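You operate a simulated robot arm through the tools that you are given. There is no shell and no other tool. Be economical: measure what you need, move in short steps, check, and stop when the job is done.

Carry out the task below with a simulated robot arm. There is one attempt and no reset: what you move stays moved.

TASK
Fetch the teal power bank and set it on the grey cell rest. Then fetch the dustpan and set it on the short bench top. Then take the grey spill pad and leave it on the green desk top. Keep to this order.

Only the result counts: the job must be done as asked and must still hold three seconds after the hand-in. Knocking over, shifting, dropping, spilling or breaking anything else fails it.

THE ROBOT
A 5-joint arm with a two-finger parallel gripper on a trunk, on a base that drives. Base frame: it is fixed to the floor where the robot stands at the start and does not move with it; the origin is under the middle of the robot, x ahead of it, y to its left, z up. Lengths are in cm, angles in degrees, forces in N, time in s.
It reaches about 113.4 cm from its shoulder. Its first joint turns from -149.0 to 149.0 degrees. Places, roughly: cell rest [-125, -200, 75]; dustpan [-150, -150, 75]; green desk top [-300, -600, 80]; grey spill pad [-175, -125, 75]; short bench top [70, -110, 80]. Payload 1.57 kg.
Tool frame: the origin (TCP) lies between the finger pads and is the grasp point; the fingertips stand 3 cm ahead of it; z points along the fingers, y is the line along which they close. Largest opening 11 cm; finger width 2.4, thickness 1.2; the body of the gripper, 4.8 by 11.2 cm, starts 7.8 cm behind the TCP.
Orientation is that of the tool frame in the base frame, as a unit quaternion [w, x, y, z]. With the fingers straight down and closing along the base's y, the tool's x points along the base's -x, its y along +y and its z along -z.

THE INTERFACE
- The arm moves only by the tool nudge_tool. Its argument "moves" is a list of rows, each a list of 6 numbers: the shift along the tool's x, y, z in units of 50 mm (1.0 is 50 mm), then the turn, a rotation vector about the tool's x, y, z in units of 5 degrees (1.0 is 5 degrees). In form: [[x, y, z, ax, ay, az], ...]. A call has 1 to 20 rows; each row shifts and turns the commanded pose from where the row before left it, along the tool's axes as they then stand. "gripper" is the opening, from 0 (shut) to 1 (fully open), set as the call begins (left out, the last holds). A call with a number of a shift or a turn outside -1 to 1 is refused whole. A row lasts 0.2 s, in which the tool goes at most 5 cm and 8.6 degrees; a call with a longer step from one row to the next is refused whole, and so is a gripper value outside its range. A pose out of reach is approached as far as the arm can. The call stops where the force on the tool passes 40 N (or 10 N more than at its start, if that is more) or the arm is blocked; 0.2 s more then pass. The fingers move at their own pace (about 7.2 cm/s each) and stop on an object; they squeeze with about 32 N. The grip force told is the motor's: it shows also when the fingers shut on nothing. Time passes only in rows, and 0.2 s behind the last, so rows that do not move let the fingers close. It gives the time, the measured TCP pose, the force on the tool (base axes), the opening and the grip force at its end, in the units of the frame above (readings bear some noise), with the torque about the TCP (base axes, N m) and any sound that the robot's microphone picked up.
- Cameras (640 x 400 px; columns grow to the right, rows downward): "scene" is now at [-0.11, 10.27, 174.01]; the picture's right is [-0.87, -0.49, -0.00], its down [-0.37, 0.66, -0.65] and it looks along [0.32, -0.57, -0.76] (base axes); focal length 291 px, centre (320, 200). "wrist" rides on the gripper at [7, 1.6, -14.1] in the tool frame; the picture's right is [-0.23, 0.97, 0.00], its down [-0.86, -0.20, -0.48] and it looks along [-0.47, -0.11, 0.88] (tool axes); focal length 222 px, centre (320, 200). There is no depth. A picture from a camera that has moved, and an enlarged one, comes with that camera's place and axes in the base frame and with its lens. The place of the scene camera against the robot may be out by one fixed shift of up to 1.8 cm in any direction.
- snapshot(camera): a new picture of that camera. The clock stands still meanwhile.
- slide_trunk(by): slides the trunk up (or, below 0, down) by that many cm; the arm and the scene camera ride with it, the base frame stays. It gives what a move gives, with no picture.
- drive_base(legs): drives the robot by 1 to 6 legs, each [ahead, turn to the left] in cm and degrees, along the robot's own axes; the way and the turn of a leg run together, so that a leg with both is an arc; at most 150 cm and 180 degrees a leg. The arm and the cameras ride along, it lands a little off, and it stops where it bumps. It gives what a move gives.
- pan_tilt(pan, tilt): turns the head with the scene camera to pan (to the left, within 155 degrees either way) and tilt (down, from -29 to 69), counted from straight ahead of the robot. It gives what a move gives.
- inspect(camera, box): a new picture of the part [left, top, right, bottom] of that camera's present view, enlarged. The clock stands still meanwhile.
- finish_job(): hands the job in; it is judged then, once.

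Work in short steps. Places have to be worked out from the pictures, the camera data and where the tool is seen: move nearer, look again, correct. Check each grasp and each placing, and mend what went wrong. You have 165 turns and 112 pictures in all, those below and enlarged ones among them. Open the gripper and draw the arm clear of the work before you hand the job in, unless the task says otherwise; then end with one line.

The tools are called after ">>>" by a JSON object that holds its "name" and its "arguments". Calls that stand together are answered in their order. nudge_tool: Moves the arm, as the interface text tells. Its arguments: {"type":"object","properties":{"moves":{"type":"array","items":{"type":"array","items":{"type":"number"}}},"gripper":{"type":"number"}},"required":["moves"]} The other tools are called the same way: slide_trunk (by) slides the trunk up or down; drive_base (legs) drives the base; pan_tilt (pan, tilt) turns the head that bears the scene camera; snapshot (camera) takes a picture; inspect (camera, box) takes an enlarged picture of a part of a camera's view; finish_job () hands the job in.

At the start:

```text
t: 0.0
eef_pos: [38.52, -44.43, 101.8]
tool_rot: [0.0, 0.007, 1.0, -0.001]
wrist_force: [0.3, -0.1, -0.1]
moment: [-0.01, 0.02, 0.01]
width: 11.02
finger_force: 0.1
trunk travel left (down, up): [-75.1, 21.9]
robot x, y, heading: [-0.09, 0.52, 0.1]
head pan, tilt: [-61.0, 49.3]
```

scene: 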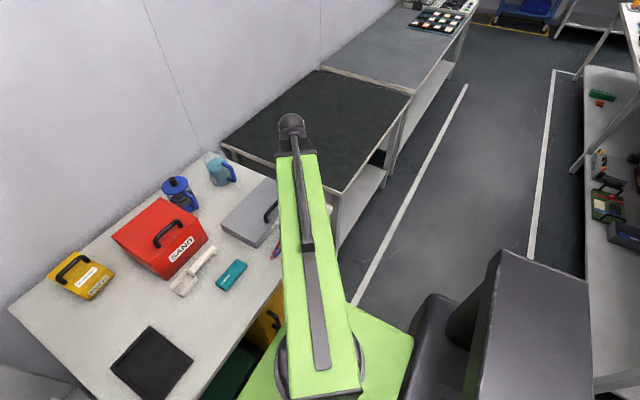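
wrist: 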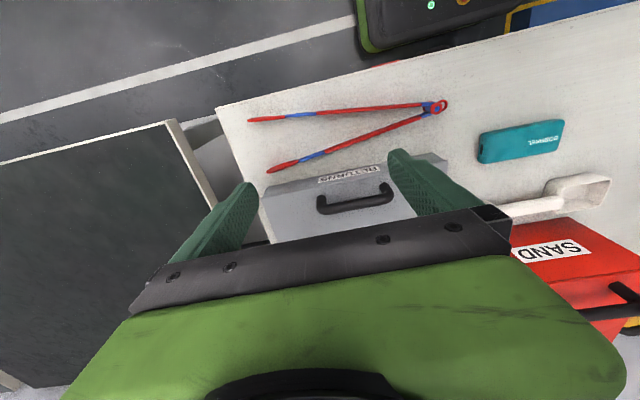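

I'll look around first: towards the cell rest, the dustpan and the spill pad.

>>> {"name": "pan_tilt", "arguments": {"pan": -125, "tilt": 30}}

>>> {"name": "snapshot", "arguments": {"camera": "scene"}}

>>> {"name": "pan_tilt", "arguments": {"pan": -20, "tilt": 50}}

>>> {"name": "snapshot", "arguments": {"camera": "scene"}}

```text
t: 1.3
eef_pos: [38.65, -44.43, 101.8]
tool_rot: [-0.001, 0.007, 1.0, 0.0]
wrist_force: [0.5, -0.6, 0.8]
moment: [-0.02, -0.02, -0.02]
width: 11.01
finger_force: 0.0
trunk travel left (down, up): [-75.1, 21.9]
robot x, y, heading: [-0.11, 0.25, 0.1]
head pan, tilt: [-125.0, 30.0]
```

```text
109 pictures are left
camera scene: at [-9.06, 9.63, 176.87], right [-0.82, 0.57, 0.0], down [0.29, 0.41, -0.87], along [-0.5, -0.71, -0.5], focal length 291 px, centre (320, 200)
```

scene: 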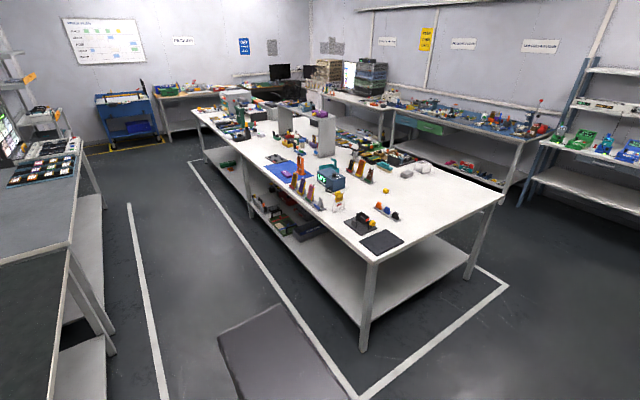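

```text
t: 3.2
eef_pos: [38.67, -44.48, 101.75]
tool_rot: [0.0, 0.007, 1.0, 0.0]
wrist_force: [0.4, -1.0, -0.4]
moment: [0.0, 0.02, -0.02]
width: 11.0
finger_force: 0.0
trunk travel left (down, up): [-75.1, 21.9]
robot x, y, heading: [-0.43, 0.4, 0.2]
head pan, tilt: [-20.0, 50.0]
```

```text
108 pictures are left
camera scene: at [3.36, 14.42, 173.92], right [-0.34, -0.94, 0.0], down [-0.72, 0.26, -0.64], along [0.6, -0.22, -0.77], focal length 291 px, centre (320, 200)
```

scene: 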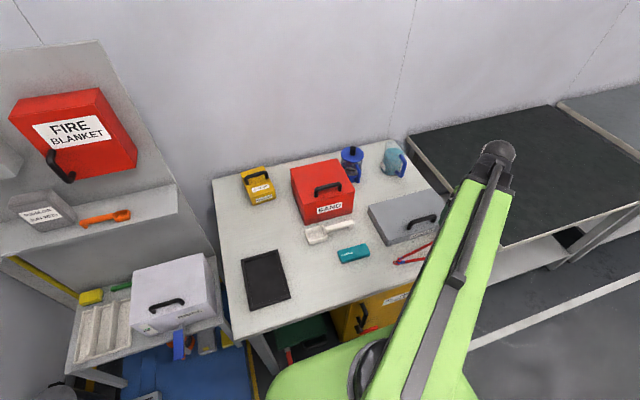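

The island table holds the other places. I'll enlarge it.

>>> {"name": "pan_tilt", "arguments": {"pan": -128, "tilt": 25}}

>>> {"name": "inspect", "arguments": {"camera": "scene", "box": [240, 110, 440, 235]}}

>>> {"name": "inspect", "arguments": {"camera": "scene", "box": [60, 30, 560, 150]}}

```text
t: 5.0
eef_pos: [38.63, -44.56, 101.73]
tool_rot: [0.0, 0.007, 1.0, 0.001]
wrist_force: [0.4, 0.3, 1.2]
moment: [-0.04, 0.0, -0.01]
width: 10.99
finger_force: 0.0
trunk travel left (down, up): [-75.1, 21.9]
robot x, y, heading: [-0.17, 0.16, 0.2]
head pan, tilt: [-128.0, 25.0]
```

```text
3.20 times, centred on (340, 172) of scene
camera zoom: at [-9.54, 9.78, 177.67], right [-0.79, 0.61, 0.0], down [0.26, 0.33, -0.91], along [-0.56, -0.72, -0.42], focal length 931 px, centre (256, 288)
```

zoom: 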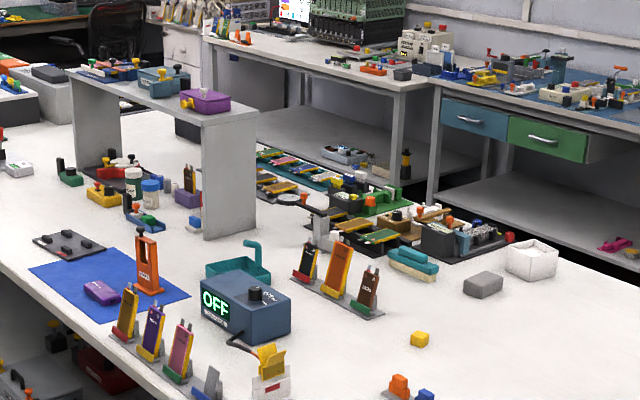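

```text
1.28 times, centred on (310, 90) of scene
camera zoom: at [-9.54, 9.78, 177.67], right [-0.79, 0.61, 0.0], down [0.26, 0.33, -0.91], along [-0.56, -0.72, -0.42], focal length 372 px, centre (333, 341)
```

zoom: 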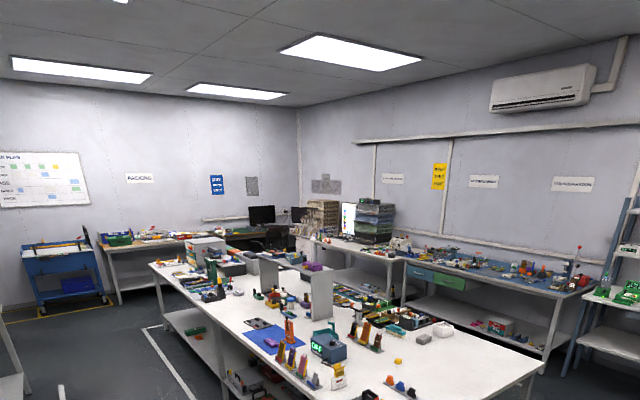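

The teal power bank lies near [47,-15,~82] with its long axis along y, so the fingers must close along x. I'll move above it and spin the tool 90°.

>>> {"name": "nudge_tool", "arguments": {"moves": [[-0.28, 0.98, 0, 0, 0, 1], [-0.05, 0.9, 0, 0, 0, 0], [-0.2, 0.95, 0, 0, 0, 0], [-0.2, 0.95, 0, 0, 0, 0], [-0.2, 0.95, 0, 0, 0, 0], [-0.2, 0.95, 0, 0, 0, 0], [0, 0.4, 0, 0, 0, 0], [0, 0, 0, 0, 0, 1], [0, 0, 0, 0, 0, 1], [0, 0, 0, 0, 0, 1], [0, 0, 0, 0, 0, 1], [0, 0, 0, 0, 0, 1], [0, 0, 0, 0, 0, 1], [0, 0, 0, 0, 0, 1], [0, 0, 0, 0, 0, 1], [0, 0, 0, 0, 0, 1], [0, 0, 0, 0, 0, 1]], "gripper": 1}}

>>> {"name": "nudge_tool", "arguments": {"moves": [[0, 0, 0, 0, 0, 1], [0, 0, 0, 0, 0, 1], [0, 0, 0, 0, 0, 1], [0, 0, 0, 0, 0, 1], [0, 0, 0, 0, 0, 1], [0, 0, 0, 0, 0, 1], [0, 0, 0, 0, 0, 1], [0, 0, 0, 0, 0, 0]]}}

>>> {"name": "snapshot", "arguments": {"camera": "wrist"}}

```text
refused: row 1 steps farther than a row can; nothing moved
```

```text
t: 6.8
eef_pos: [38.6, -44.33, 101.75]
tool_rot: [0.0, 0.306, 0.952, 0.0]
wrist_force: [0.0, 0.8, -0.4]
moment: [-0.04, 0.01, -0.01]
width: 11.0
finger_force: 0.1
trunk travel left (down, up): [-75.1, 21.9]
robot x, y, heading: [0.22, -0.08, 0.5]
head pan, tilt: [-128.0, 25.0]
```

```text
105 pictures are left
camera wrist: at [33.89, -39.14, 115.92], right [0.75, 0.66, 0.0], down [0.58, -0.66, 0.48], along [0.31, -0.36, -0.88], focal length 222 px, centre (320, 200)
```

wrist: 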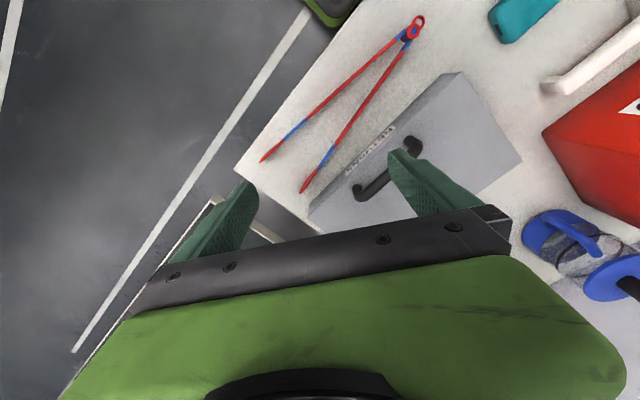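

Rotated 35°. Now translate to above the bank, then finish the spin.

>>> {"name": "nudge_tool", "arguments": {"moves": [[0.3, 0.83, 0, 0, 0, 0], [0.3, 0.83, 0, 0, 0, 0], [0.3, 0.83, 0, 0, 0, 0], [0.3, 0.83, 0, 0, 0, 0], [0.3, 0.83, 0, 0, 0, 0], [0.3, 0.83, 0, 0, 0, 0], [0.3, 0.83, 0, 0, 0, 0], [0, 0, 0, 0, 0, 1], [0, 0, 0, 0, 0, 1], [0, 0, 0, 0, 0, 1], [0, 0, 0, 0, 0, 1], [0, 0, 0, 0, 0, 1], [0, 0, 0, 0, 0, 1], [0, 0, 0, 0, 0, 1], [0, 0, 0, 0, 0, 1], [0, 0, 0, 0, 0, 1], [0, 0, 0, 0, 0, 1], [0, 0, 0, 0, 0, 1], [0, 0, 0, 0, 0, 0]], "gripper": 1}}

>>> {"name": "snapshot", "arguments": {"camera": "wrist"}}

```text
t: 10.8
eef_pos: [53.67, -19.23, 101.89]
tool_rot: [-0.001, 0.712, 0.702, 0.0]
wrist_force: [0.9, -0.5, 0.0]
moment: [0.0, 0.0, 0.0]
width: 11.01
finger_force: 0.0
out of reach, approached as far as the arm can: row 2, 3, 4, 5, 6, 7
trunk travel left (down, up): [-75.1, 21.9]
robot x, y, heading: [-0.11, 0.14, 0.1]
head pan, tilt: [-128.0, 25.0]
```

```text
104 pictures are left
camera wrist: at [55.32, -12.54, 115.92], right [0.97, -0.24, 0.0], down [-0.21, -0.85, 0.48], along [-0.12, -0.46, -0.88], focal length 222 px, centre (320, 200)
```

wrist: 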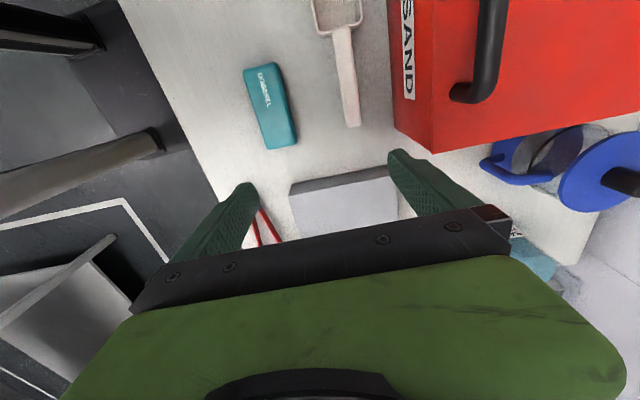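

The bank is at about [47.6,-14.3], axis along y, but too close to the arm's axis. I'll back the base 15 cm.

>>> {"name": "drive_base", "arguments": {"legs": [[-15, 0]]}}

>>> {"name": "pan_tilt", "arguments": {"pan": -20, "tilt": 45}}

```text
t: 12.2
eef_pos: [38.55, -19.41, 101.93]
tool_rot: [0.001, 0.712, 0.702, 0.001]
wrist_force: [0.4, 0.3, -0.2]
moment: [0.01, 0.0, 0.01]
width: 11.0
finger_force: 0.0
trunk travel left (down, up): [-75.1, 21.9]
robot x, y, heading: [-14.77, 0.13, -0.1]
head pan, tilt: [-128.0, 25.0]
```

```text
t: 14.1
eef_pos: [38.54, -19.37, 101.85]
tool_rot: [0.001, 0.712, 0.702, 0.0]
wrist_force: [-0.1, -0.2, 0.2]
moment: [-0.01, -0.02, 0.03]
width: 11.01
finger_force: 0.0
trunk travel left (down, up): [-75.1, 21.9]
robot x, y, heading: [-15.45, -0.06, -0.2]
head pan, tilt: [-20.0, 45.0]
```

Move over the bank and partway down, then check.

>>> {"name": "nudge_tool", "arguments": {"moves": [[0.5, 0.6, 0.3, 0, 0, 0], [0.5, 0.6, 0.3, 0, 0, 0], [0.02, 0.6, 0.6, 0, 0, 0], [0, 0, 0.6, 0, 0, 0], [0, 0, 0, 0, 0, 0]]}}

>>> {"name": "snapshot", "arguments": {"camera": "wrist"}}

>>> {"name": "snapshot", "arguments": {"camera": "scene"}}

```text
t: 15.2
eef_pos: [47.6, -14.32, 101.81]
tool_rot: [0.0, 0.712, 0.702, 0.001]
wrist_force: [0.1, -0.2, -0.3]
moment: [0.04, 0.0, 0.02]
width: 10.99
finger_force: 0.0
out of reach, approached as far as the arm can: row 1, 2, 3, 4
trunk travel left (down, up): [-75.1, 21.9]
robot x, y, heading: [-14.96, 0.36, 0.1]
head pan, tilt: [-20.0, 45.0]
```

```text
103 pictures are left
camera wrist: at [49.31, -7.57, 115.92], right [0.97, -0.24, 0.0], down [-0.21, -0.85, 0.48], along [-0.12, -0.46, -0.88], focal length 222 px, centre (320, 200)
```

wrist: 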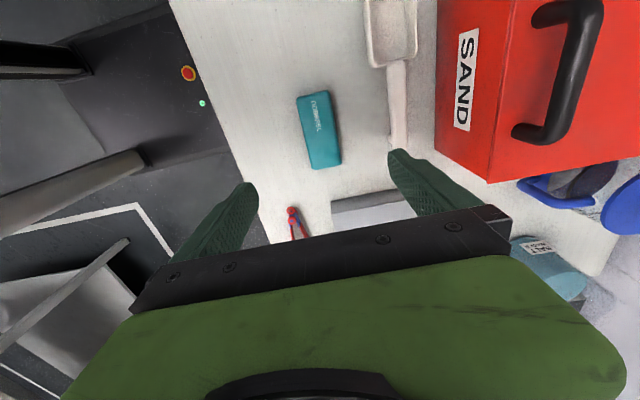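

```text
102 pictures are left
camera scene: at [-11.29, 14.27, 174.61], right [-0.34, -0.94, 0.0], down [-0.66, 0.24, -0.71], along [0.66, -0.24, -0.71], focal length 291 px, centre (320, 200)
```

scene: 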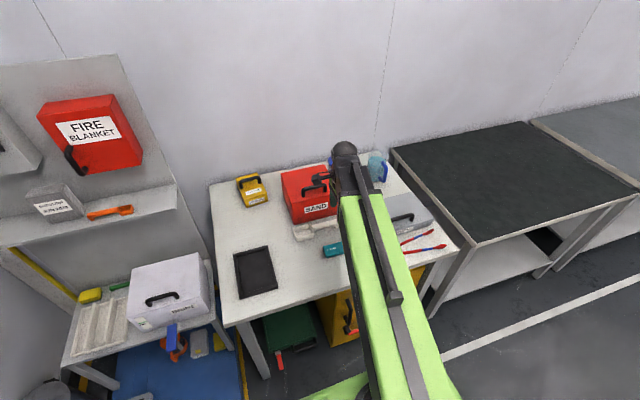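

The bank is centred below, but the arm can't go lower here; I'll use the trunk to descend.

>>> {"name": "slide_trunk", "arguments": {"by": -11}}

>>> {"name": "snapshot", "arguments": {"camera": "wrist"}}

```text
t: 16.7
eef_pos: [47.57, -14.39, 90.8]
tool_rot: [0.0, 0.712, 0.702, -0.001]
wrist_force: [0.2, 0.3, -0.6]
moment: [-0.02, 0.02, -0.03]
width: 10.99
finger_force: 0.1
trunk travel left (down, up): [-64.1, 32.9]
robot x, y, heading: [-14.82, 0.32, -0.2]
head pan, tilt: [-20.0, 45.0]
```

```text
101 pictures are left
camera wrist: at [49.3, -7.58, 104.92], right [0.97, -0.24, 0.0], down [-0.21, -0.85, 0.48], along [-0.12, -0.46, -0.88], focal length 222 px, centre (320, 200)
```

wrist: 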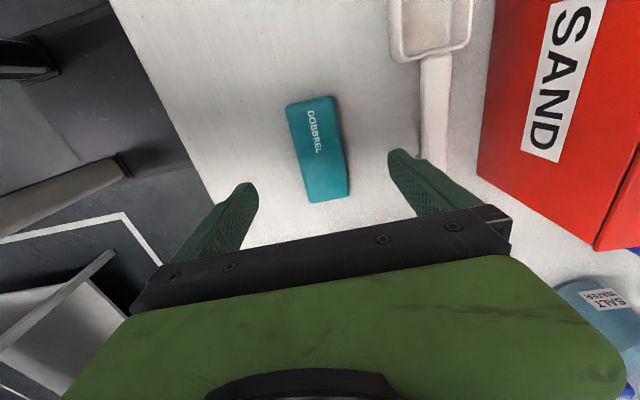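

Fingers straddle the bank. I'll lower in small steps with the trunk.

>>> {"name": "slide_trunk", "arguments": {"by": -5.5}}

>>> {"name": "snapshot", "arguments": {"camera": "wrist"}}

>>> {"name": "snapshot", "arguments": {"camera": "scene"}}

```text
t: 17.6
eef_pos: [47.61, -14.41, 85.26]
tool_rot: [0.0, 0.712, 0.702, 0.0]
wrist_force: [-0.3, 0.2, 0.1]
moment: [0.0, 0.01, -0.01]
width: 10.99
finger_force: 0.0
trunk travel left (down, up): [-58.6, 38.4]
robot x, y, heading: [-15.22, 0.39, 0.2]
head pan, tilt: [-20.0, 45.0]
```

```text
100 pictures are left
camera wrist: at [49.3, -7.58, 99.42], right [0.97, -0.24, 0.0], down [-0.21, -0.85, 0.48], along [-0.12, -0.46, -0.88], focal length 222 px, centre (320, 200)
```

wrist: 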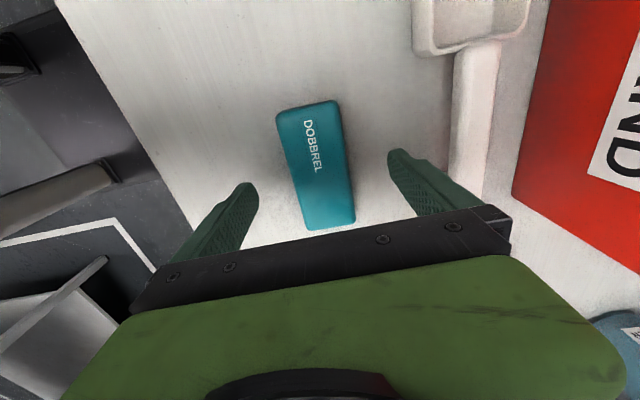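

```text
99 pictures are left
camera scene: at [-11.3, 14.26, 158.11], right [-0.34, -0.94, 0.0], down [-0.66, 0.24, -0.71], along [0.66, -0.24, -0.71], focal length 291 px, centre (320, 200)
```

scene: 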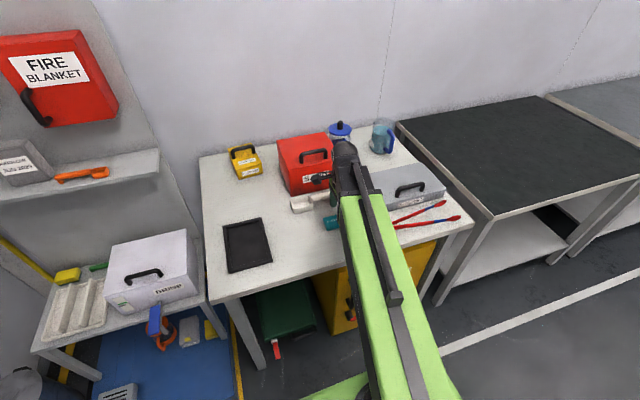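

Tips are still above the bank's top (~80). Lower further in small steps.

>>> {"name": "slide_trunk", "arguments": {"by": -2.5}}

>>> {"name": "inspect", "arguments": {"camera": "wrist", "box": [180, 80, 460, 255]}}

```text
t: 18.4
eef_pos: [47.47, -14.47, 82.96]
tool_rot: [0.0, 0.712, 0.702, 0.0]
wrist_force: [-2.8, 0.5, 26.5]
moment: [0.19, -0.5, -0.02]
width: 10.61
finger_force: 0.1
trunk travel left (down, up): [-56.2, 40.8]
robot x, y, heading: [-14.76, 0.22, 0.2]
head pan, tilt: [-20.0, 45.0]
stopped: the force on the tool passed its limit at 46 N (the readings are from after the stop); the commanded pose is now the measured one
```

```text
2.29 times, centred on (320, 168) of wrist
camera zoom: at [49.11, -7.56, 97.11], right [0.97, -0.24, 0.0], down [-0.21, -0.85, 0.48], along [-0.12, -0.47, -0.88], focal length 508 px, centre (320, 274)
```

zoom: 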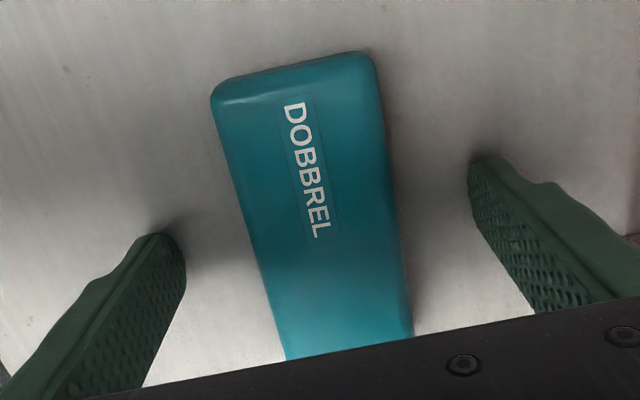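

Fingertips touched the table (z=80). Raise 0.5 cm and close.

>>> {"name": "slide_trunk", "arguments": {"by": 0.5}}

>>> {"name": "nudge_tool", "arguments": {"moves": [[0, 0, 0, 0, 0, 0], [0, 0, 0, 0, 0, 0], [0, 0, 0, 0, 0, 0], [0, 0, 0, 0, 0, 0], [0, 0, 0, 0, 0, 0]], "gripper": 0}}

>>> {"name": "slide_trunk", "arguments": {"by": 10}}

>>> {"name": "snapshot", "arguments": {"camera": "wrist"}}

```text
t: 18.9
eef_pos: [47.61, -14.3, 83.27]
tool_rot: [-0.001, 0.712, 0.702, 0.0]
wrist_force: [0.4, -0.3, -0.4]
moment: [-0.05, 0.03, 0.0]
width: 10.98
finger_force: 0.1
trunk travel left (down, up): [-56.7, 40.3]
robot x, y, heading: [-15.06, 0.26, -0.1]
head pan, tilt: [-20.0, 45.0]
```

```text
t: 20.1
eef_pos: [47.55, -14.37, 83.32]
tool_rot: [-0.001, 0.712, 0.702, -0.001]
wrist_force: [0.6, 1.2, -0.2]
moment: [-0.01, -0.02, -0.04]
width: 4.92
finger_force: 31.6
trunk travel left (down, up): [-56.7, 40.3]
robot x, y, heading: [-15.11, 0.2, 0.2]
head pan, tilt: [-20.0, 45.0]
```

```text
t: 21.5
eef_pos: [47.65, -14.45, 93.34]
tool_rot: [0.0, 0.712, 0.702, -0.001]
wrist_force: [0.0, 0.4, -1.6]
moment: [-0.01, -0.02, 0.0]
width: 4.96
finger_force: 31.8
trunk travel left (down, up): [-66.7, 30.3]
robot x, y, heading: [-15.13, -0.05, -0.1]
head pan, tilt: [-20.0, 45.0]
```

```text
97 pictures are left
camera wrist: at [49.31, -7.59, 107.44], right [0.97, -0.24, 0.0], down [-0.21, -0.85, 0.48], along [-0.12, -0.46, -0.88], focal length 222 px, centre (320, 200)
```

wrist: 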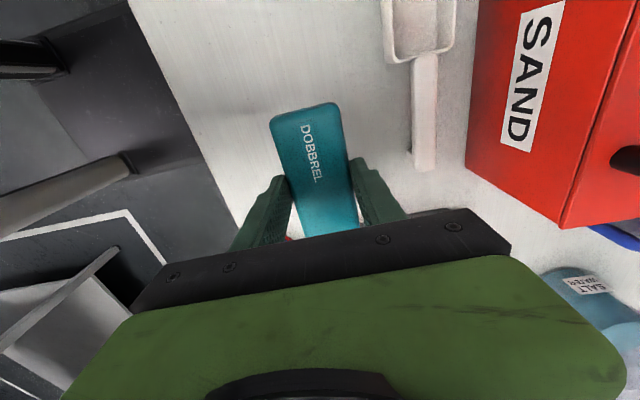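

Bank is gripped (4.9 cm). I'll raise, back up, turn right and drive down the aisle to near the cell rest.

>>> {"name": "slide_trunk", "arguments": {"by": 25}}

>>> {"name": "drive_base", "arguments": {"legs": [[-20, 0], [0, -90], [100, 0]]}}

>>> {"name": "pan_tilt", "arguments": {"pan": -50, "tilt": 40}}

>>> {"name": "snapshot", "arguments": {"camera": "scene"}}

```text
t: 24.1
eef_pos: [47.59, -14.44, 118.26]
tool_rot: [-0.001, 0.712, 0.702, 0.0]
wrist_force: [0.0, -0.4, -1.3]
moment: [0.0, 0.03, -0.02]
width: 4.95
finger_force: 31.7
trunk travel left (down, up): [-91.7, 5.3]
robot x, y, heading: [-14.9, 0.31, -0.0]
head pan, tilt: [-20.0, 45.0]
```

```text
t: 34.3
eef_pos: [-51.29, -162.05, 118.28]
tool_rot: [-0.001, 1.0, -0.013, 0.001]
wrist_force: [-0.5, 0.0, -1.0]
moment: [0.03, 0.0, -0.01]
width: 4.94
finger_force: 31.7
trunk travel left (down, up): [-91.7, 5.3]
robot x, y, heading: [-35.92, -99.39, -90.2]
head pan, tilt: [-20.0, 45.0]
```

```text
t: 35.2
eef_pos: [-51.35, -162.02, 118.45]
tool_rot: [-0.001, 1.0, -0.012, 0.0]
wrist_force: [-0.1, -0.2, -2.1]
moment: [-0.03, -0.02, 0.01]
width: 4.93
finger_force: 32.3
trunk travel left (down, up): [-91.7, 5.3]
robot x, y, heading: [-35.55, -99.31, -90.3]
head pan, tilt: [-50.0, 40.0]
```

```text
96 pictures are left
camera scene: at [-24.7, -100.81, 191.88], right [-0.64, 0.77, 0.0], down [0.49, 0.41, -0.77], along [-0.59, -0.49, -0.64], focal length 291 px, centre (320, 200)
```

scene: 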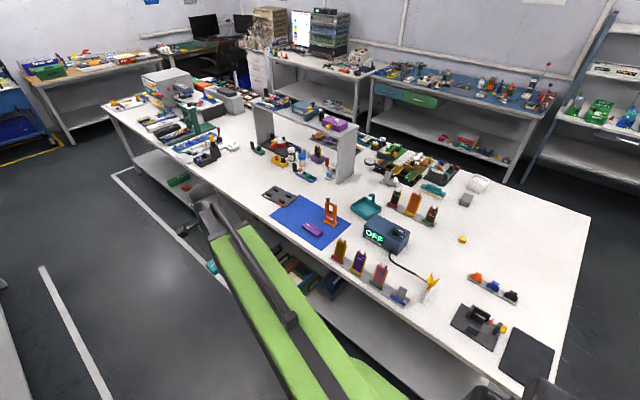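

Zoom in on the cell rest area.

>>> {"name": "inspect", "arguments": {"camera": "scene", "box": [220, 150, 480, 310]}}

>>> {"name": "inspect", "arguments": {"camera": "scene", "box": [245, 165, 345, 250]}}

```text
2.46 times, centred on (350, 230) of scene
camera zoom: at [-24.7, -100.81, 191.88], right [-0.64, 0.77, 0.0], down [0.49, 0.41, -0.77], along [-0.59, -0.49, -0.64], focal length 716 px, centre (246, 126)
```

zoom: 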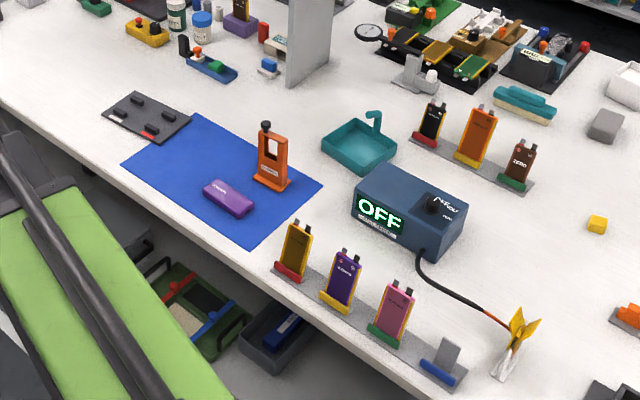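

```text
4.71 times, centred on (295, 208) of scene
camera zoom: at [-24.7, -100.81, 191.88], right [-0.64, 0.77, 0.0], down [0.49, 0.41, -0.77], along [-0.59, -0.49, -0.64], focal length 1368 px, centre (438, 165)
```

zoom: 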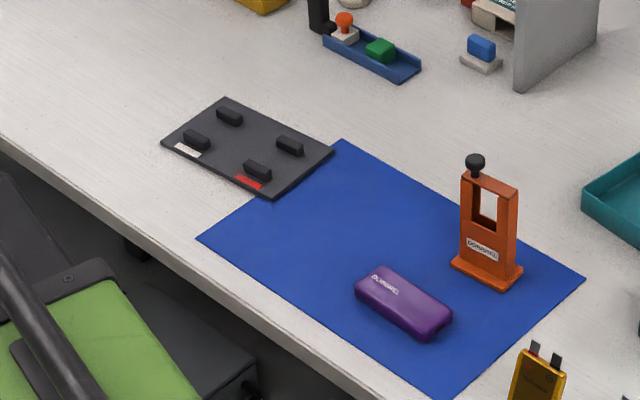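

The grey plate with four rails at about [-113.4,-206.8] is the cell rest: rails run along y, ~5 cm gap in x, so the bank must lie along y. I'll drive on.

>>> {"name": "drive_base", "arguments": {"legs": [[90, 0]]}}

>>> {"name": "nudge_tool", "arguments": {"moves": [[-0.78, -0.56, 0, 0, 0, 0], [-0.78, -0.56, 0, 0, 0, 0], [-0.78, -0.56, 0, 0, 0, 0], [-0.78, -0.56, 0, 0, 0, 0], [-0.78, -0.56, 0, 0, 0, 0], [-0.78, -0.56, 0, 0, 0, 0], [-0.78, -0.56, 0, 0, 0, 0], [-0.78, -0.56, 0, 0, 0, 0], [-0.78, -0.56, 0, 0, 0, 0], [-0.78, -0.56, 0, 0, 0, 0], [-0.78, -0.56, 0, 0, 0, 0], [-0.78, -0.56, 0, 0, 0, 0], [-0.78, -0.56, 0, 0, 0, 0], [-0.78, -0.56, 0, 0, 0, 0], [-0.78, -0.56, 0, 0, 0, 0], [0, 0, 0, 0, 0, 0]]}}

>>> {"name": "nudge_tool", "arguments": {"moves": [[0, 0, 0, 0, 0, 1], [0, 0, 0, 0, 0, 1], [0, 0, 0, 0, 0, 1], [0, 0, 0, 0, 0, 1], [0, 0, 0, 0, 0, 1], [0, 0, 0, 0, 0, 1], [0, 0, 0, 0, 0, 1], [0, 0, 0, 0, 0, 1], [0, 0, 0, 0, 0, 1], [0, 0, 0, 0, 0, 1], [0, 0, 0, 0, 0, 1], [0, 0, 0, 0, 0, 1], [0, 0, 0, 0, 0, 1], [0, 0, 0, 0, 0, 1], [0, 0, 0, 0, 0, 1], [0, 0, 0, 0, 0, 1], [0, 0, 0, 0, 0, 1], [0, 0, 0, 0, 0, 1], [0, 0, 0, 0, 0, 0]]}}

>>> {"name": "pan_tilt", "arguments": {"pan": -95, "tilt": 50}}

>>> {"name": "snapshot", "arguments": {"camera": "scene"}}

>>> {"name": "snapshot", "arguments": {"camera": "wrist"}}

```text
t: 40.0
eef_pos: [-50.88, -252.31, 118.3]
tool_rot: [-0.001, 1.0, -0.007, 0.001]
wrist_force: [-0.2, -0.5, -2.1]
moment: [0.03, 0.0, 0.0]
width: 4.95
finger_force: 31.8
trunk travel left (down, up): [-91.7, 5.3]
robot x, y, heading: [-35.78, -189.57, -89.9]
head pan, tilt: [-50.0, 40.0]
```

```text
t: 43.4
eef_pos: [-108.56, -209.43, 118.37]
tool_rot: [-0.002, 1.0, -0.007, 0.001]
wrist_force: [0.2, 0.2, -1.4]
moment: [0.01, -0.03, 0.0]
width: 4.95
finger_force: 32.2
trunk travel left (down, up): [-91.7, 5.3]
robot x, y, heading: [-35.72, -189.72, -89.8]
head pan, tilt: [-50.0, 40.0]
```

```text
t: 47.4
eef_pos: [-108.6, -209.32, 118.31]
tool_rot: [0.001, -0.701, 0.713, 0.001]
wrist_force: [0.1, -0.7, -1.6]
moment: [0.0, -0.01, 0.02]
width: 4.94
finger_force: 31.9
trunk travel left (down, up): [-91.7, 5.3]
robot x, y, heading: [-36.41, -189.85, -89.8]
head pan, tilt: [-50.0, 40.0]
```

```text
t: 48.5
eef_pos: [-108.8, -209.31, 118.32]
tool_rot: [0.001, -0.701, 0.713, 0.001]
wrist_force: [0.4, 0.8, -1.7]
moment: [0.01, -0.02, -0.02]
width: 4.91
finger_force: 31.7
trunk travel left (down, up): [-91.7, 5.3]
robot x, y, heading: [-35.98, -189.9, -89.9]
head pan, tilt: [-95.0, 50.0]
```

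```text
93 pictures are left
camera scene: at [-26.04, -184.54, 190.47], right [0.08, 1.0, 0.0], down [0.76, -0.06, -0.64], along [-0.64, 0.05, -0.77], focal length 291 px, centre (320, 200)
```

scene: 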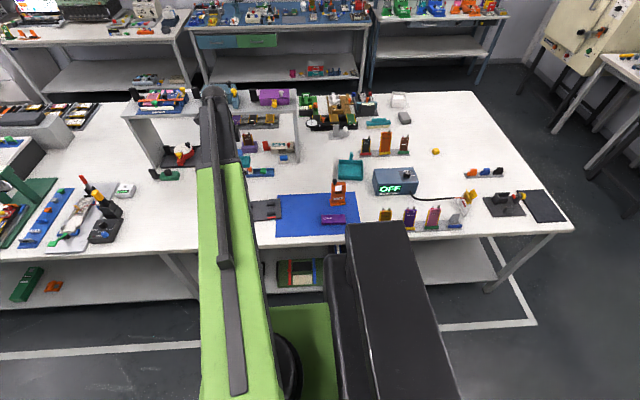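

```text
92 pictures are left
camera wrist: at [-110.48, -216.42, 132.44], right [-0.97, 0.24, 0.0], down [0.21, 0.85, 0.48], along [0.12, 0.47, -0.88], focal length 222 px, centre (320, 200)
```

wrist: 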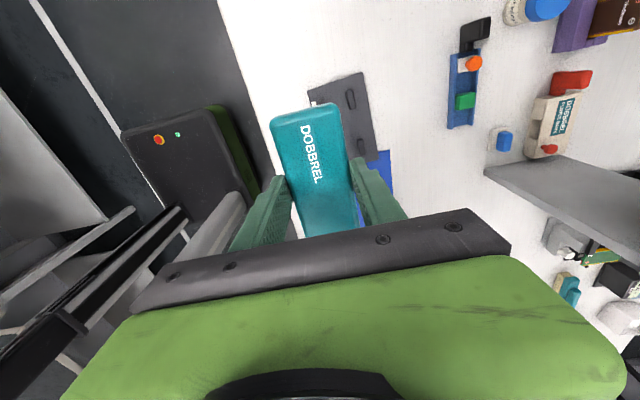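

Wrist view puts the rest's centre near [-112.7,-205.7], turned a few degrees. I'll step aside in +x and lower a bit to measure it unobstructed.

>>> {"name": "nudge_tool", "arguments": {"moves": [[0, -0.87, 0, 0, 0, 0], [0, -0.87, 0, 0, 0, 0], [0, 0, 0, 0, 0, 0]]}}

>>> {"name": "slide_trunk", "arguments": {"by": -12}}

>>> {"name": "inspect", "arguments": {"camera": "wrist", "box": [260, 30, 500, 180]}}

```text
t: 49.3
eef_pos: [-99.89, -209.48, 118.36]
tool_rot: [0.001, -0.701, 0.713, 0.0]
wrist_force: [-0.8, -0.7, -1.4]
moment: [-0.03, 0.0, 0.0]
width: 4.91
finger_force: 32.2
trunk travel left (down, up): [-91.7, 5.3]
robot x, y, heading: [-35.67, -189.24, -89.7]
head pan, tilt: [-95.0, 50.0]
```

```text
t: 50.8
eef_pos: [-99.94, -209.55, 106.41]
tool_rot: [0.001, -0.701, 0.713, 0.001]
wrist_force: [0.7, 0.8, -0.8]
moment: [0.0, -0.03, 0.02]
width: 4.96
finger_force: 31.6
trunk travel left (down, up): [-79.7, 17.3]
robot x, y, heading: [-36.24, -189.59, -89.9]
head pan, tilt: [-95.0, 50.0]
```

```text
2.67 times, centred on (380, 105) of wrist
camera zoom: at [-101.76, -216.6, 120.44], right [-0.97, 0.24, 0.0], down [0.21, 0.85, 0.48], along [0.12, 0.47, -0.88], focal length 592 px, centre (160, 453)
```

zoom: 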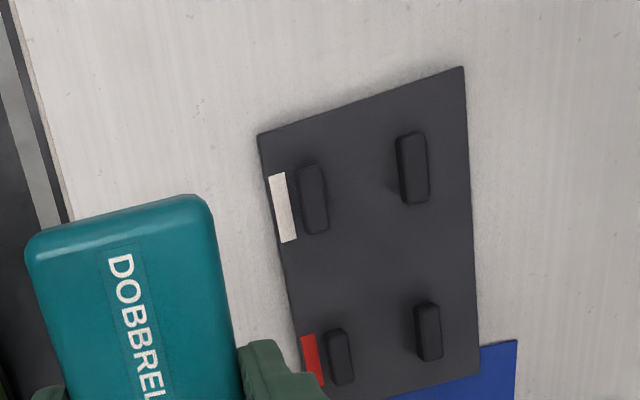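

Centre ≈[-112.9,-206.0], axis turned +3°. The gap between the rails seems close to the bank's width, so I need a better view: camera straight above the rest, lower.

>>> {"name": "nudge_tool", "arguments": {"moves": [[-0.7, 0.55, 0, 0, 0, 0], [-0.7, 0.55, 0, 0, 0, 0], [-0.7, 0.55, 0, 0, 0, 0], [-0.65, 0.55, 0, 0, 0, 0], [0, 0, 0, 0, 0, 0]]}}

>>> {"name": "slide_trunk", "arguments": {"by": -8}}

>>> {"name": "inspect", "arguments": {"camera": "wrist", "box": [220, 0, 420, 125]}}

```text
t: 52.0
eef_pos: [-110.77, -195.5, 106.31]
tool_rot: [0.0, -0.702, 0.712, 0.002]
wrist_force: [0.5, -0.1, -1.4]
moment: [0.03, -0.01, 0.04]
width: 4.93
finger_force: 31.4
trunk travel left (down, up): [-79.7, 17.3]
robot x, y, heading: [-35.72, -189.61, -89.8]
head pan, tilt: [-95.0, 50.0]
```

```text
t: 53.1
eef_pos: [-110.78, -195.56, 98.36]
tool_rot: [0.0, -0.701, 0.713, 0.0]
wrist_force: [-0.7, -0.5, -1.2]
moment: [0.0, 0.0, 0.01]
width: 4.96
finger_force: 31.9
trunk travel left (down, up): [-71.7, 25.3]
robot x, y, heading: [-35.98, -189.5, -89.8]
head pan, tilt: [-95.0, 50.0]
```

```text
3.20 times, centred on (320, 62) of wrist
camera zoom: at [-112.56, -202.66, 112.44], right [-0.97, 0.24, 0.0], down [0.21, 0.85, 0.48], along [0.12, 0.47, -0.88], focal length 711 px, centre (320, 640)
```

zoom: 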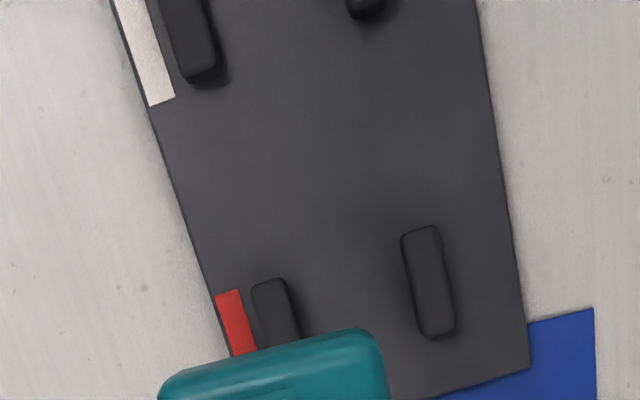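

The gap between rails in x (~4.5 cm) is narrower than the bank, but the cross channel in y is ~6.4 cm wide, so the bank can lie flat there along x (plate 11.6 wide), with fingers clear of the rails. I'll spin −94°.

>>> {"name": "nudge_tool", "arguments": {"moves": [[0, 0, 0, 0, 0, -1], [0, 0, 0, 0, 0, -1], [0, 0, 0, 0, 0, -1], [0, 0, 0, 0, 0, -1], [0, 0, 0, 0, 0, -1], [0, 0, 0, 0, 0, -1], [0, 0, 0, 0, 0, -1], [0, 0, 0, 0, 0, -1], [0, 0, 0, 0, 0, -1], [0, 0, 0, 0, 0, -1], [0, 0, 0, 0, 0, -1], [0, 0, 0, 0, 0, -1], [0, 0, 0, 0, 0, -1], [0, 0, 0, 0, 0, -1], [0, 0, 0, 0, 0, -1], [0, 0, 0, 0, 0, -1], [0, 0, 0, 0, 0, -1], [0, 0, 0, 0, 0, -1], [0, 0, 0, 0, 0, -0.8], [0, 0, 0, 0, 0, 0]]}}

>>> {"name": "nudge_tool", "arguments": {"moves": [[-0.2, 0.66, 0, 0, 0, 0], [-0.2, 0.66, 0, 0, 0, 0], [-0.22, 0.67, 0, 0, 0, 0], [0, 0, 0, 0, 0, 0]]}}

>>> {"name": "snapshot", "arguments": {"camera": "wrist"}}

```text
t: 57.3
eef_pos: [-110.84, -195.61, 98.33]
tool_rot: [-0.001, 1.0, 0.028, 0.0]
wrist_force: [0.0, -1.1, -2.0]
moment: [-0.02, -0.03, 0.01]
width: 4.94
finger_force: 32.0
trunk travel left (down, up): [-71.7, 25.3]
robot x, y, heading: [-36.14, -189.58, -89.6]
head pan, tilt: [-95.0, 50.0]
```

```text
t: 58.3
eef_pos: [-113.28, -205.71, 98.31]
tool_rot: [-0.001, 1.0, 0.027, 0.0]
wrist_force: [0.3, -0.2, -2.6]
moment: [0.03, -0.01, -0.01]
width: 4.96
finger_force: 32.2
trunk travel left (down, up): [-71.7, 25.3]
robot x, y, heading: [-36.26, -189.41, -89.5]
head pan, tilt: [-95.0, 50.0]
```

```text
89 pictures are left
camera wrist: at [-106.35, -207.09, 112.44], right [-0.17, -0.98, 0.0], down [-0.86, 0.15, 0.48], along [-0.47, 0.08, -0.88], focal length 222 px, centre (320, 200)
```

wrist: 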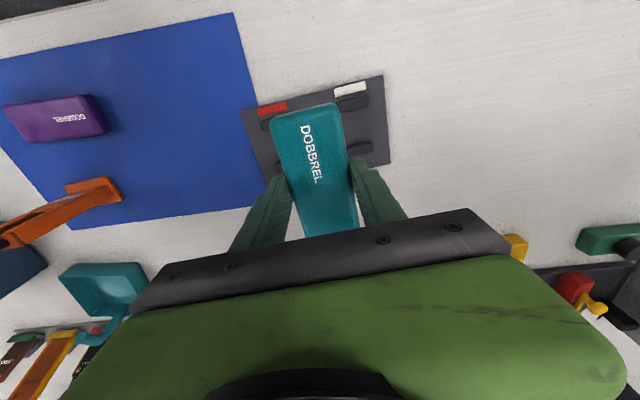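

Aligned roughly over the channel. Lower and recheck.

>>> {"name": "slide_trunk", "arguments": {"by": -9.5}}

>>> {"name": "inspect", "arguments": {"camera": "wrist", "box": [200, 60, 456, 220]}}

```text
t: 59.6
eef_pos: [-113.42, -205.67, 88.82]
tool_rot: [-0.002, 1.0, 0.027, 0.0]
wrist_force: [-0.1, 0.0, -1.4]
moment: [0.01, -0.02, -0.04]
width: 4.95
finger_force: 31.8
trunk travel left (down, up): [-62.2, 34.8]
robot x, y, heading: [-36.12, -189.9, -89.7]
head pan, tilt: [-95.0, 50.0]
```

```text
2.50 times, centred on (328, 140) of wrist
camera zoom: at [-106.34, -207.06, 102.95], right [-0.17, -0.98, 0.0], down [-0.86, 0.15, 0.48], along [-0.47, 0.08, -0.88], focal length 555 px, centre (300, 350)
```

zoom: 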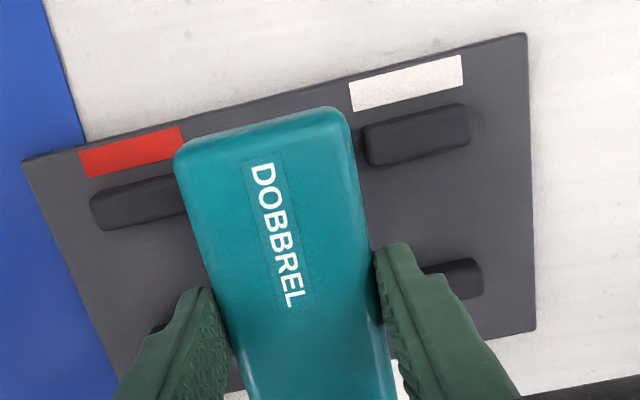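

Bank sits centred over the channel with clear margins. Lower to near contact, then in small steps.

>>> {"name": "slide_trunk", "arguments": {"by": -4}}

>>> {"name": "slide_trunk", "arguments": {"by": -0.5}}

>>> {"name": "inspect", "arguments": {"camera": "wrist", "box": [200, 60, 456, 220]}}

```text
t: 60.5
eef_pos: [-113.32, -205.7, 84.86]
tool_rot: [-0.001, 1.0, 0.027, 0.0]
wrist_force: [-0.6, 0.8, -2.1]
moment: [0.03, -0.03, -0.02]
width: 4.95
finger_force: 31.7
trunk travel left (down, up): [-58.2, 38.8]
robot x, y, heading: [-36.03, -189.64, -89.4]
head pan, tilt: [-95.0, 50.0]
```

```text
t: 61.0
eef_pos: [-113.33, -205.65, 84.14]
tool_rot: [-0.001, 1.0, 0.028, 0.0]
wrist_force: [-1.0, -0.2, -1.9]
moment: [0.01, 0.0, 0.01]
width: 4.95
finger_force: 32.6
trunk travel left (down, up): [-57.7, 39.3]
robot x, y, heading: [-36.12, -189.66, -89.8]
head pan, tilt: [-95.0, 50.0]
```

```text
2.50 times, centred on (328, 140) of wrist
camera zoom: at [-106.35, -207.06, 98.44], right [-0.17, -0.98, 0.0], down [-0.86, 0.15, 0.48], along [-0.47, 0.08, -0.88], focal length 555 px, centre (300, 350)
```

zoom: 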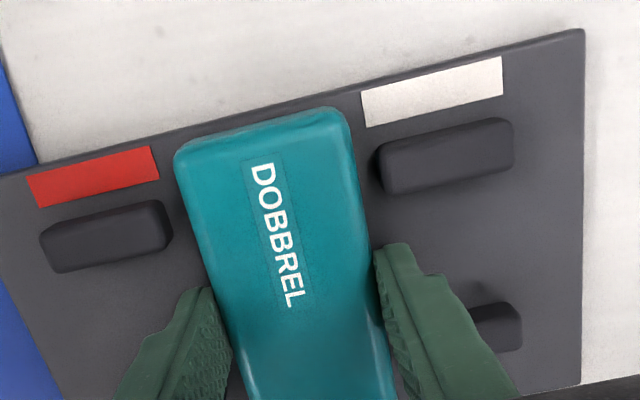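

Well centred between the rails, no contact yet. Continue lowering gently.

>>> {"name": "slide_trunk", "arguments": {"by": -0.3}}

>>> {"name": "slide_trunk", "arguments": {"by": -0.3}}

```text
t: 61.5
eef_pos: [-113.23, -205.57, 84.25]
tool_rot: [0.0, 1.0, 0.028, -0.002]
wrist_force: [-6.4, -2.2, 22.6]
moment: [0.16, 0.27, 0.01]
width: 4.92
finger_force: 31.9
trunk travel left (down, up): [-57.4, 39.6]
robot x, y, heading: [-36.07, -189.71, -89.9]
head pan, tilt: [-95.0, 50.0]
```

```text
t: 62.0
eef_pos: [-113.24, -205.57, 83.92]
tool_rot: [0.0, 1.0, 0.027, -0.001]
wrist_force: [-8.5, -3.5, 36.4]
moment: [0.85, -0.3, 0.22]
width: 4.94
finger_force: 32.1
trunk travel left (down, up): [-57.1, 39.9]
robot x, y, heading: [-35.65, -189.87, -90.0]
head pan, tilt: [-95.0, 50.0]
```

Contact made with the plate. Relieve the force slightly, then open partway.

>>> {"name": "slide_trunk", "arguments": {"by": 0.3}}

>>> {"name": "nudge_tool", "arguments": {"moves": [[0, 0, 0, 0, 0, 0], [0, 0, 0, 0, 0, 0], [0, 0, 0, 0, 0, 0], [0, 0, 0, 0, 0, 0]], "gripper": 0.65}}

>>> {"name": "slide_trunk", "arguments": {"by": 12}}

>>> {"name": "snapshot", "arguments": {"camera": "wrist"}}

```text
t: 62.6
eef_pos: [-113.34, -205.59, 83.84]
tool_rot: [-0.001, 1.0, 0.027, 0.001]
wrist_force: [0.0, 0.3, -1.2]
moment: [0.0, 0.01, 0.03]
width: 4.93
finger_force: 31.9
trunk travel left (down, up): [-57.4, 39.6]
robot x, y, heading: [-35.9, -189.95, -89.6]
head pan, tilt: [-95.0, 50.0]
```

```text
t: 63.6
eef_pos: [-113.36, -205.73, 83.95]
tool_rot: [0.0, 1.0, 0.027, 0.0]
wrist_force: [0.5, 0.6, -0.8]
moment: [0.0, -0.03, 0.0]
width: 7.14
finger_force: 0.0
trunk travel left (down, up): [-57.4, 39.6]
robot x, y, heading: [-35.98, -189.42, -89.8]
head pan, tilt: [-95.0, 50.0]
```

```text
t: 65.1
eef_pos: [-113.39, -205.7, 96.07]
tool_rot: [-0.001, 1.0, 0.027, 0.0]
wrist_force: [0.4, 0.4, 1.4]
moment: [0.0, 0.01, 0.0]
width: 7.16
finger_force: 0.0
trunk travel left (down, up): [-69.4, 27.6]
robot x, y, heading: [-36.02, -189.7, -90.0]
head pan, tilt: [-95.0, 50.0]
```

```text
86 pictures are left
camera wrist: at [-106.34, -207.05, 110.14], right [-0.17, -0.98, 0.0], down [-0.86, 0.15, 0.48], along [-0.47, 0.08, -0.88], focal length 222 px, centre (320, 200)
```

wrist: 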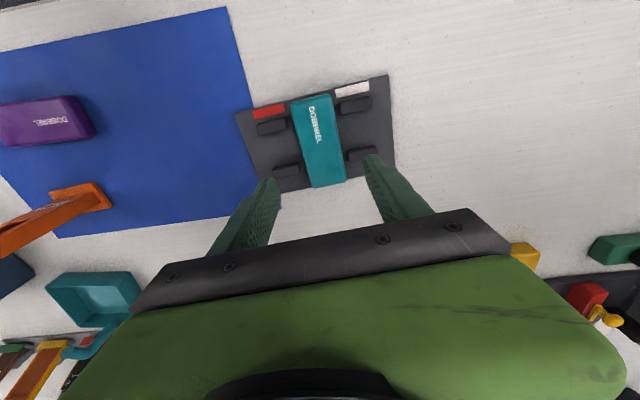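

The bank appears flat in the channel. Quick close-up to verify.

>>> {"name": "inspect", "arguments": {"camera": "wrist", "box": [220, 60, 420, 200]}}

>>> {"name": "slide_trunk", "arguments": {"by": 20}}

>>> {"name": "pan_tilt", "arguments": {"pan": -78, "tilt": 45}}

>>> {"name": "inspect", "arguments": {"camera": "scene", "box": [200, 60, 440, 210]}}

```text
2.86 times, centred on (320, 130) of wrist
camera zoom: at [-106.34, -207.05, 110.14], right [-0.17, -0.98, 0.0], down [-0.86, 0.15, 0.48], along [-0.47, 0.08, -0.88], focal length 635 px, centre (320, 400)
```

zoom: 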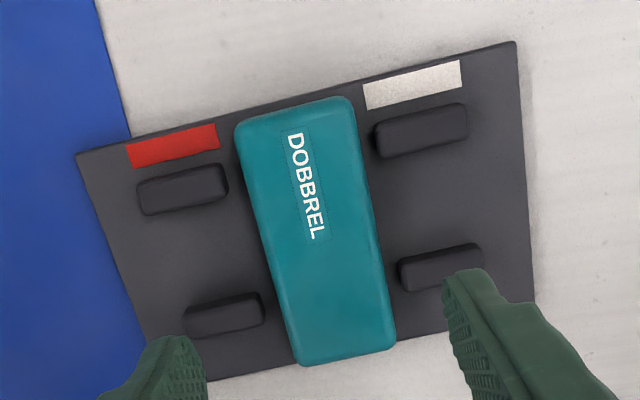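

```text
t: 67.2
eef_pos: [-113.34, -205.78, 116.11]
tool_rot: [-0.001, 1.0, 0.026, 0.0]
wrist_force: [-1.0, 0.2, 0.8]
moment: [-0.01, -0.02, 0.0]
width: 7.18
finger_force: 0.1
trunk travel left (down, up): [-89.4, 7.6]
robot x, y, heading: [-36.45, -189.62, -89.9]
head pan, tilt: [-95.0, 50.0]
```

```text
t: 68.0
eef_pos: [-113.33, -205.58, 116.18]
tool_rot: [-0.002, 1.0, 0.027, 0.0]
wrist_force: [-0.1, 0.2, -0.5]
moment: [0.03, 0.02, -0.01]
width: 7.15
finger_force: 0.1
trunk travel left (down, up): [-89.4, 7.6]
robot x, y, heading: [-36.19, -189.78, -90.0]
head pan, tilt: [-78.0, 45.0]
```

```text
2.67 times, centred on (320, 135) of scene
camera zoom: at [-26.3, -186.87, 188.85], right [-0.21, 0.98, 0.0], down [0.69, 0.15, -0.71], along [-0.69, -0.15, -0.71], focal length 776 px, centre (320, 373)
```

zoom: 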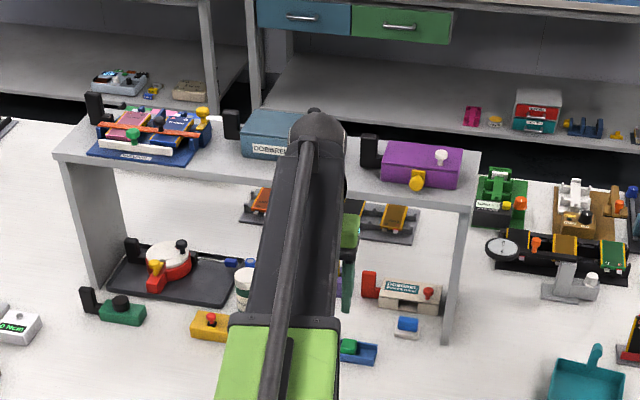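

Bank placed. Now the dustpan: raise, back up, turn to face the island.

>>> {"name": "slide_trunk", "arguments": {"by": 7}}

>>> {"name": "drive_base", "arguments": {"legs": [[-28, 0], [0, -90], [12, 0]]}}

>>> {"name": "pan_tilt", "arguments": {"pan": 0, "tilt": 40}}

>>> {"name": "snapshot", "arguments": {"camera": "scene"}}

```text
t: 69.1
eef_pos: [-113.33, -205.57, 122.99]
tool_rot: [-0.001, 1.0, 0.027, 0.0]
wrist_force: [-0.1, 0.4, 0.2]
moment: [0.0, -0.02, 0.04]
width: 7.13
finger_force: 0.0
trunk travel left (down, up): [-96.4, 0.6]
robot x, y, heading: [-35.8, -189.48, -89.9]
head pan, tilt: [-78.0, 45.0]
```

```text
t: 75.7
eef_pos: [-63.98, -84.44, 123.03]
tool_rot: [-0.001, 0.725, -0.689, 0.002]
wrist_force: [0.3, -0.8, -0.8]
moment: [0.02, -0.07, 0.04]
width: 7.18
finger_force: 0.0
trunk travel left (down, up): [-96.4, 0.6]
robot x, y, heading: [-47.71, -154.13, -179.0]
head pan, tilt: [-78.0, 45.0]
```

```text
t: 77.2
eef_pos: [-63.57, -84.38, 123.05]
tool_rot: [-0.001, 0.725, -0.689, 0.001]
wrist_force: [0.8, 0.0, -0.3]
moment: [0.0, 0.0, -0.02]
width: 7.14
finger_force: 0.0
trunk travel left (down, up): [-96.4, 0.6]
robot x, y, heading: [-48.07, -154.11, -178.9]
head pan, tilt: [0.0, 40.0]
```

```text
83 pictures are left
camera scene: at [-50.82, -171.41, 196.58], right [-0.02, 1.0, 0.0], down [0.64, 0.01, -0.77], along [-0.77, -0.01, -0.64], focal length 291 px, centre (320, 200)
```

scene: 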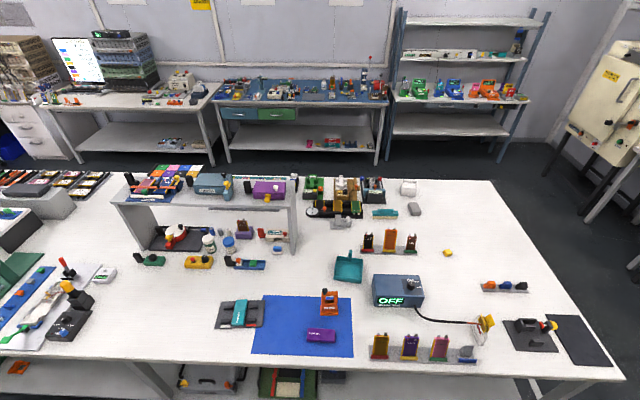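

Zoom on the dustpan and the spill pad.

>>> {"name": "inspect", "arguments": {"camera": "scene", "box": [270, 225, 430, 325]}}

>>> {"name": "inspect", "arguments": {"camera": "scene", "box": [340, 165, 460, 240]}}

```text
4.00 times, centred on (350, 275) of scene
camera zoom: at [-50.82, -171.41, 196.58], right [-0.02, 1.0, 0.0], down [0.64, 0.01, -0.77], along [-0.77, -0.01, -0.64], focal length 1163 px, centre (200, -100)
```

zoom: 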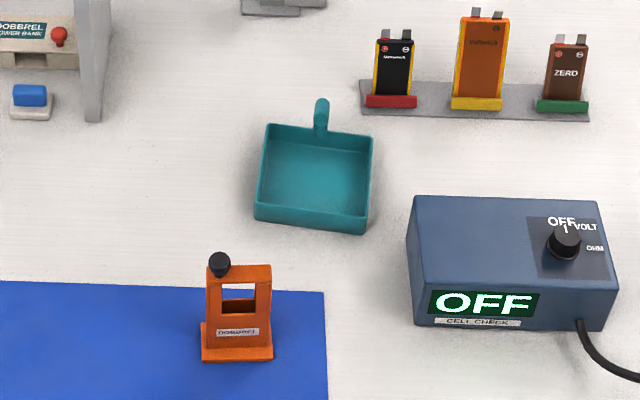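

```text
5.33 times, centred on (400, 202) of scene
camera zoom: at [-50.82, -171.41, 196.58], right [-0.02, 1.0, 0.0], down [0.64, 0.01, -0.77], along [-0.77, -0.01, -0.64], focal length 1551 px, centre (-107, 187)
```

zoom: 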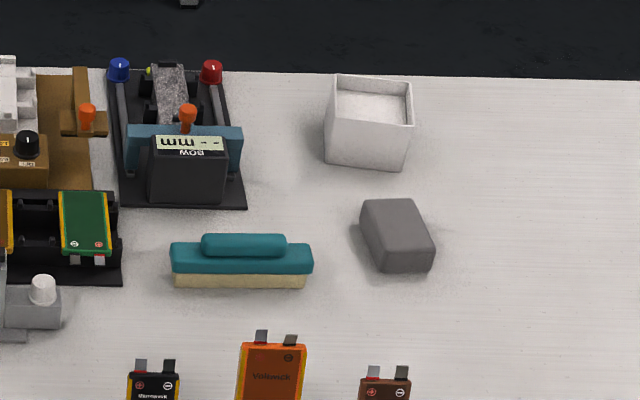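

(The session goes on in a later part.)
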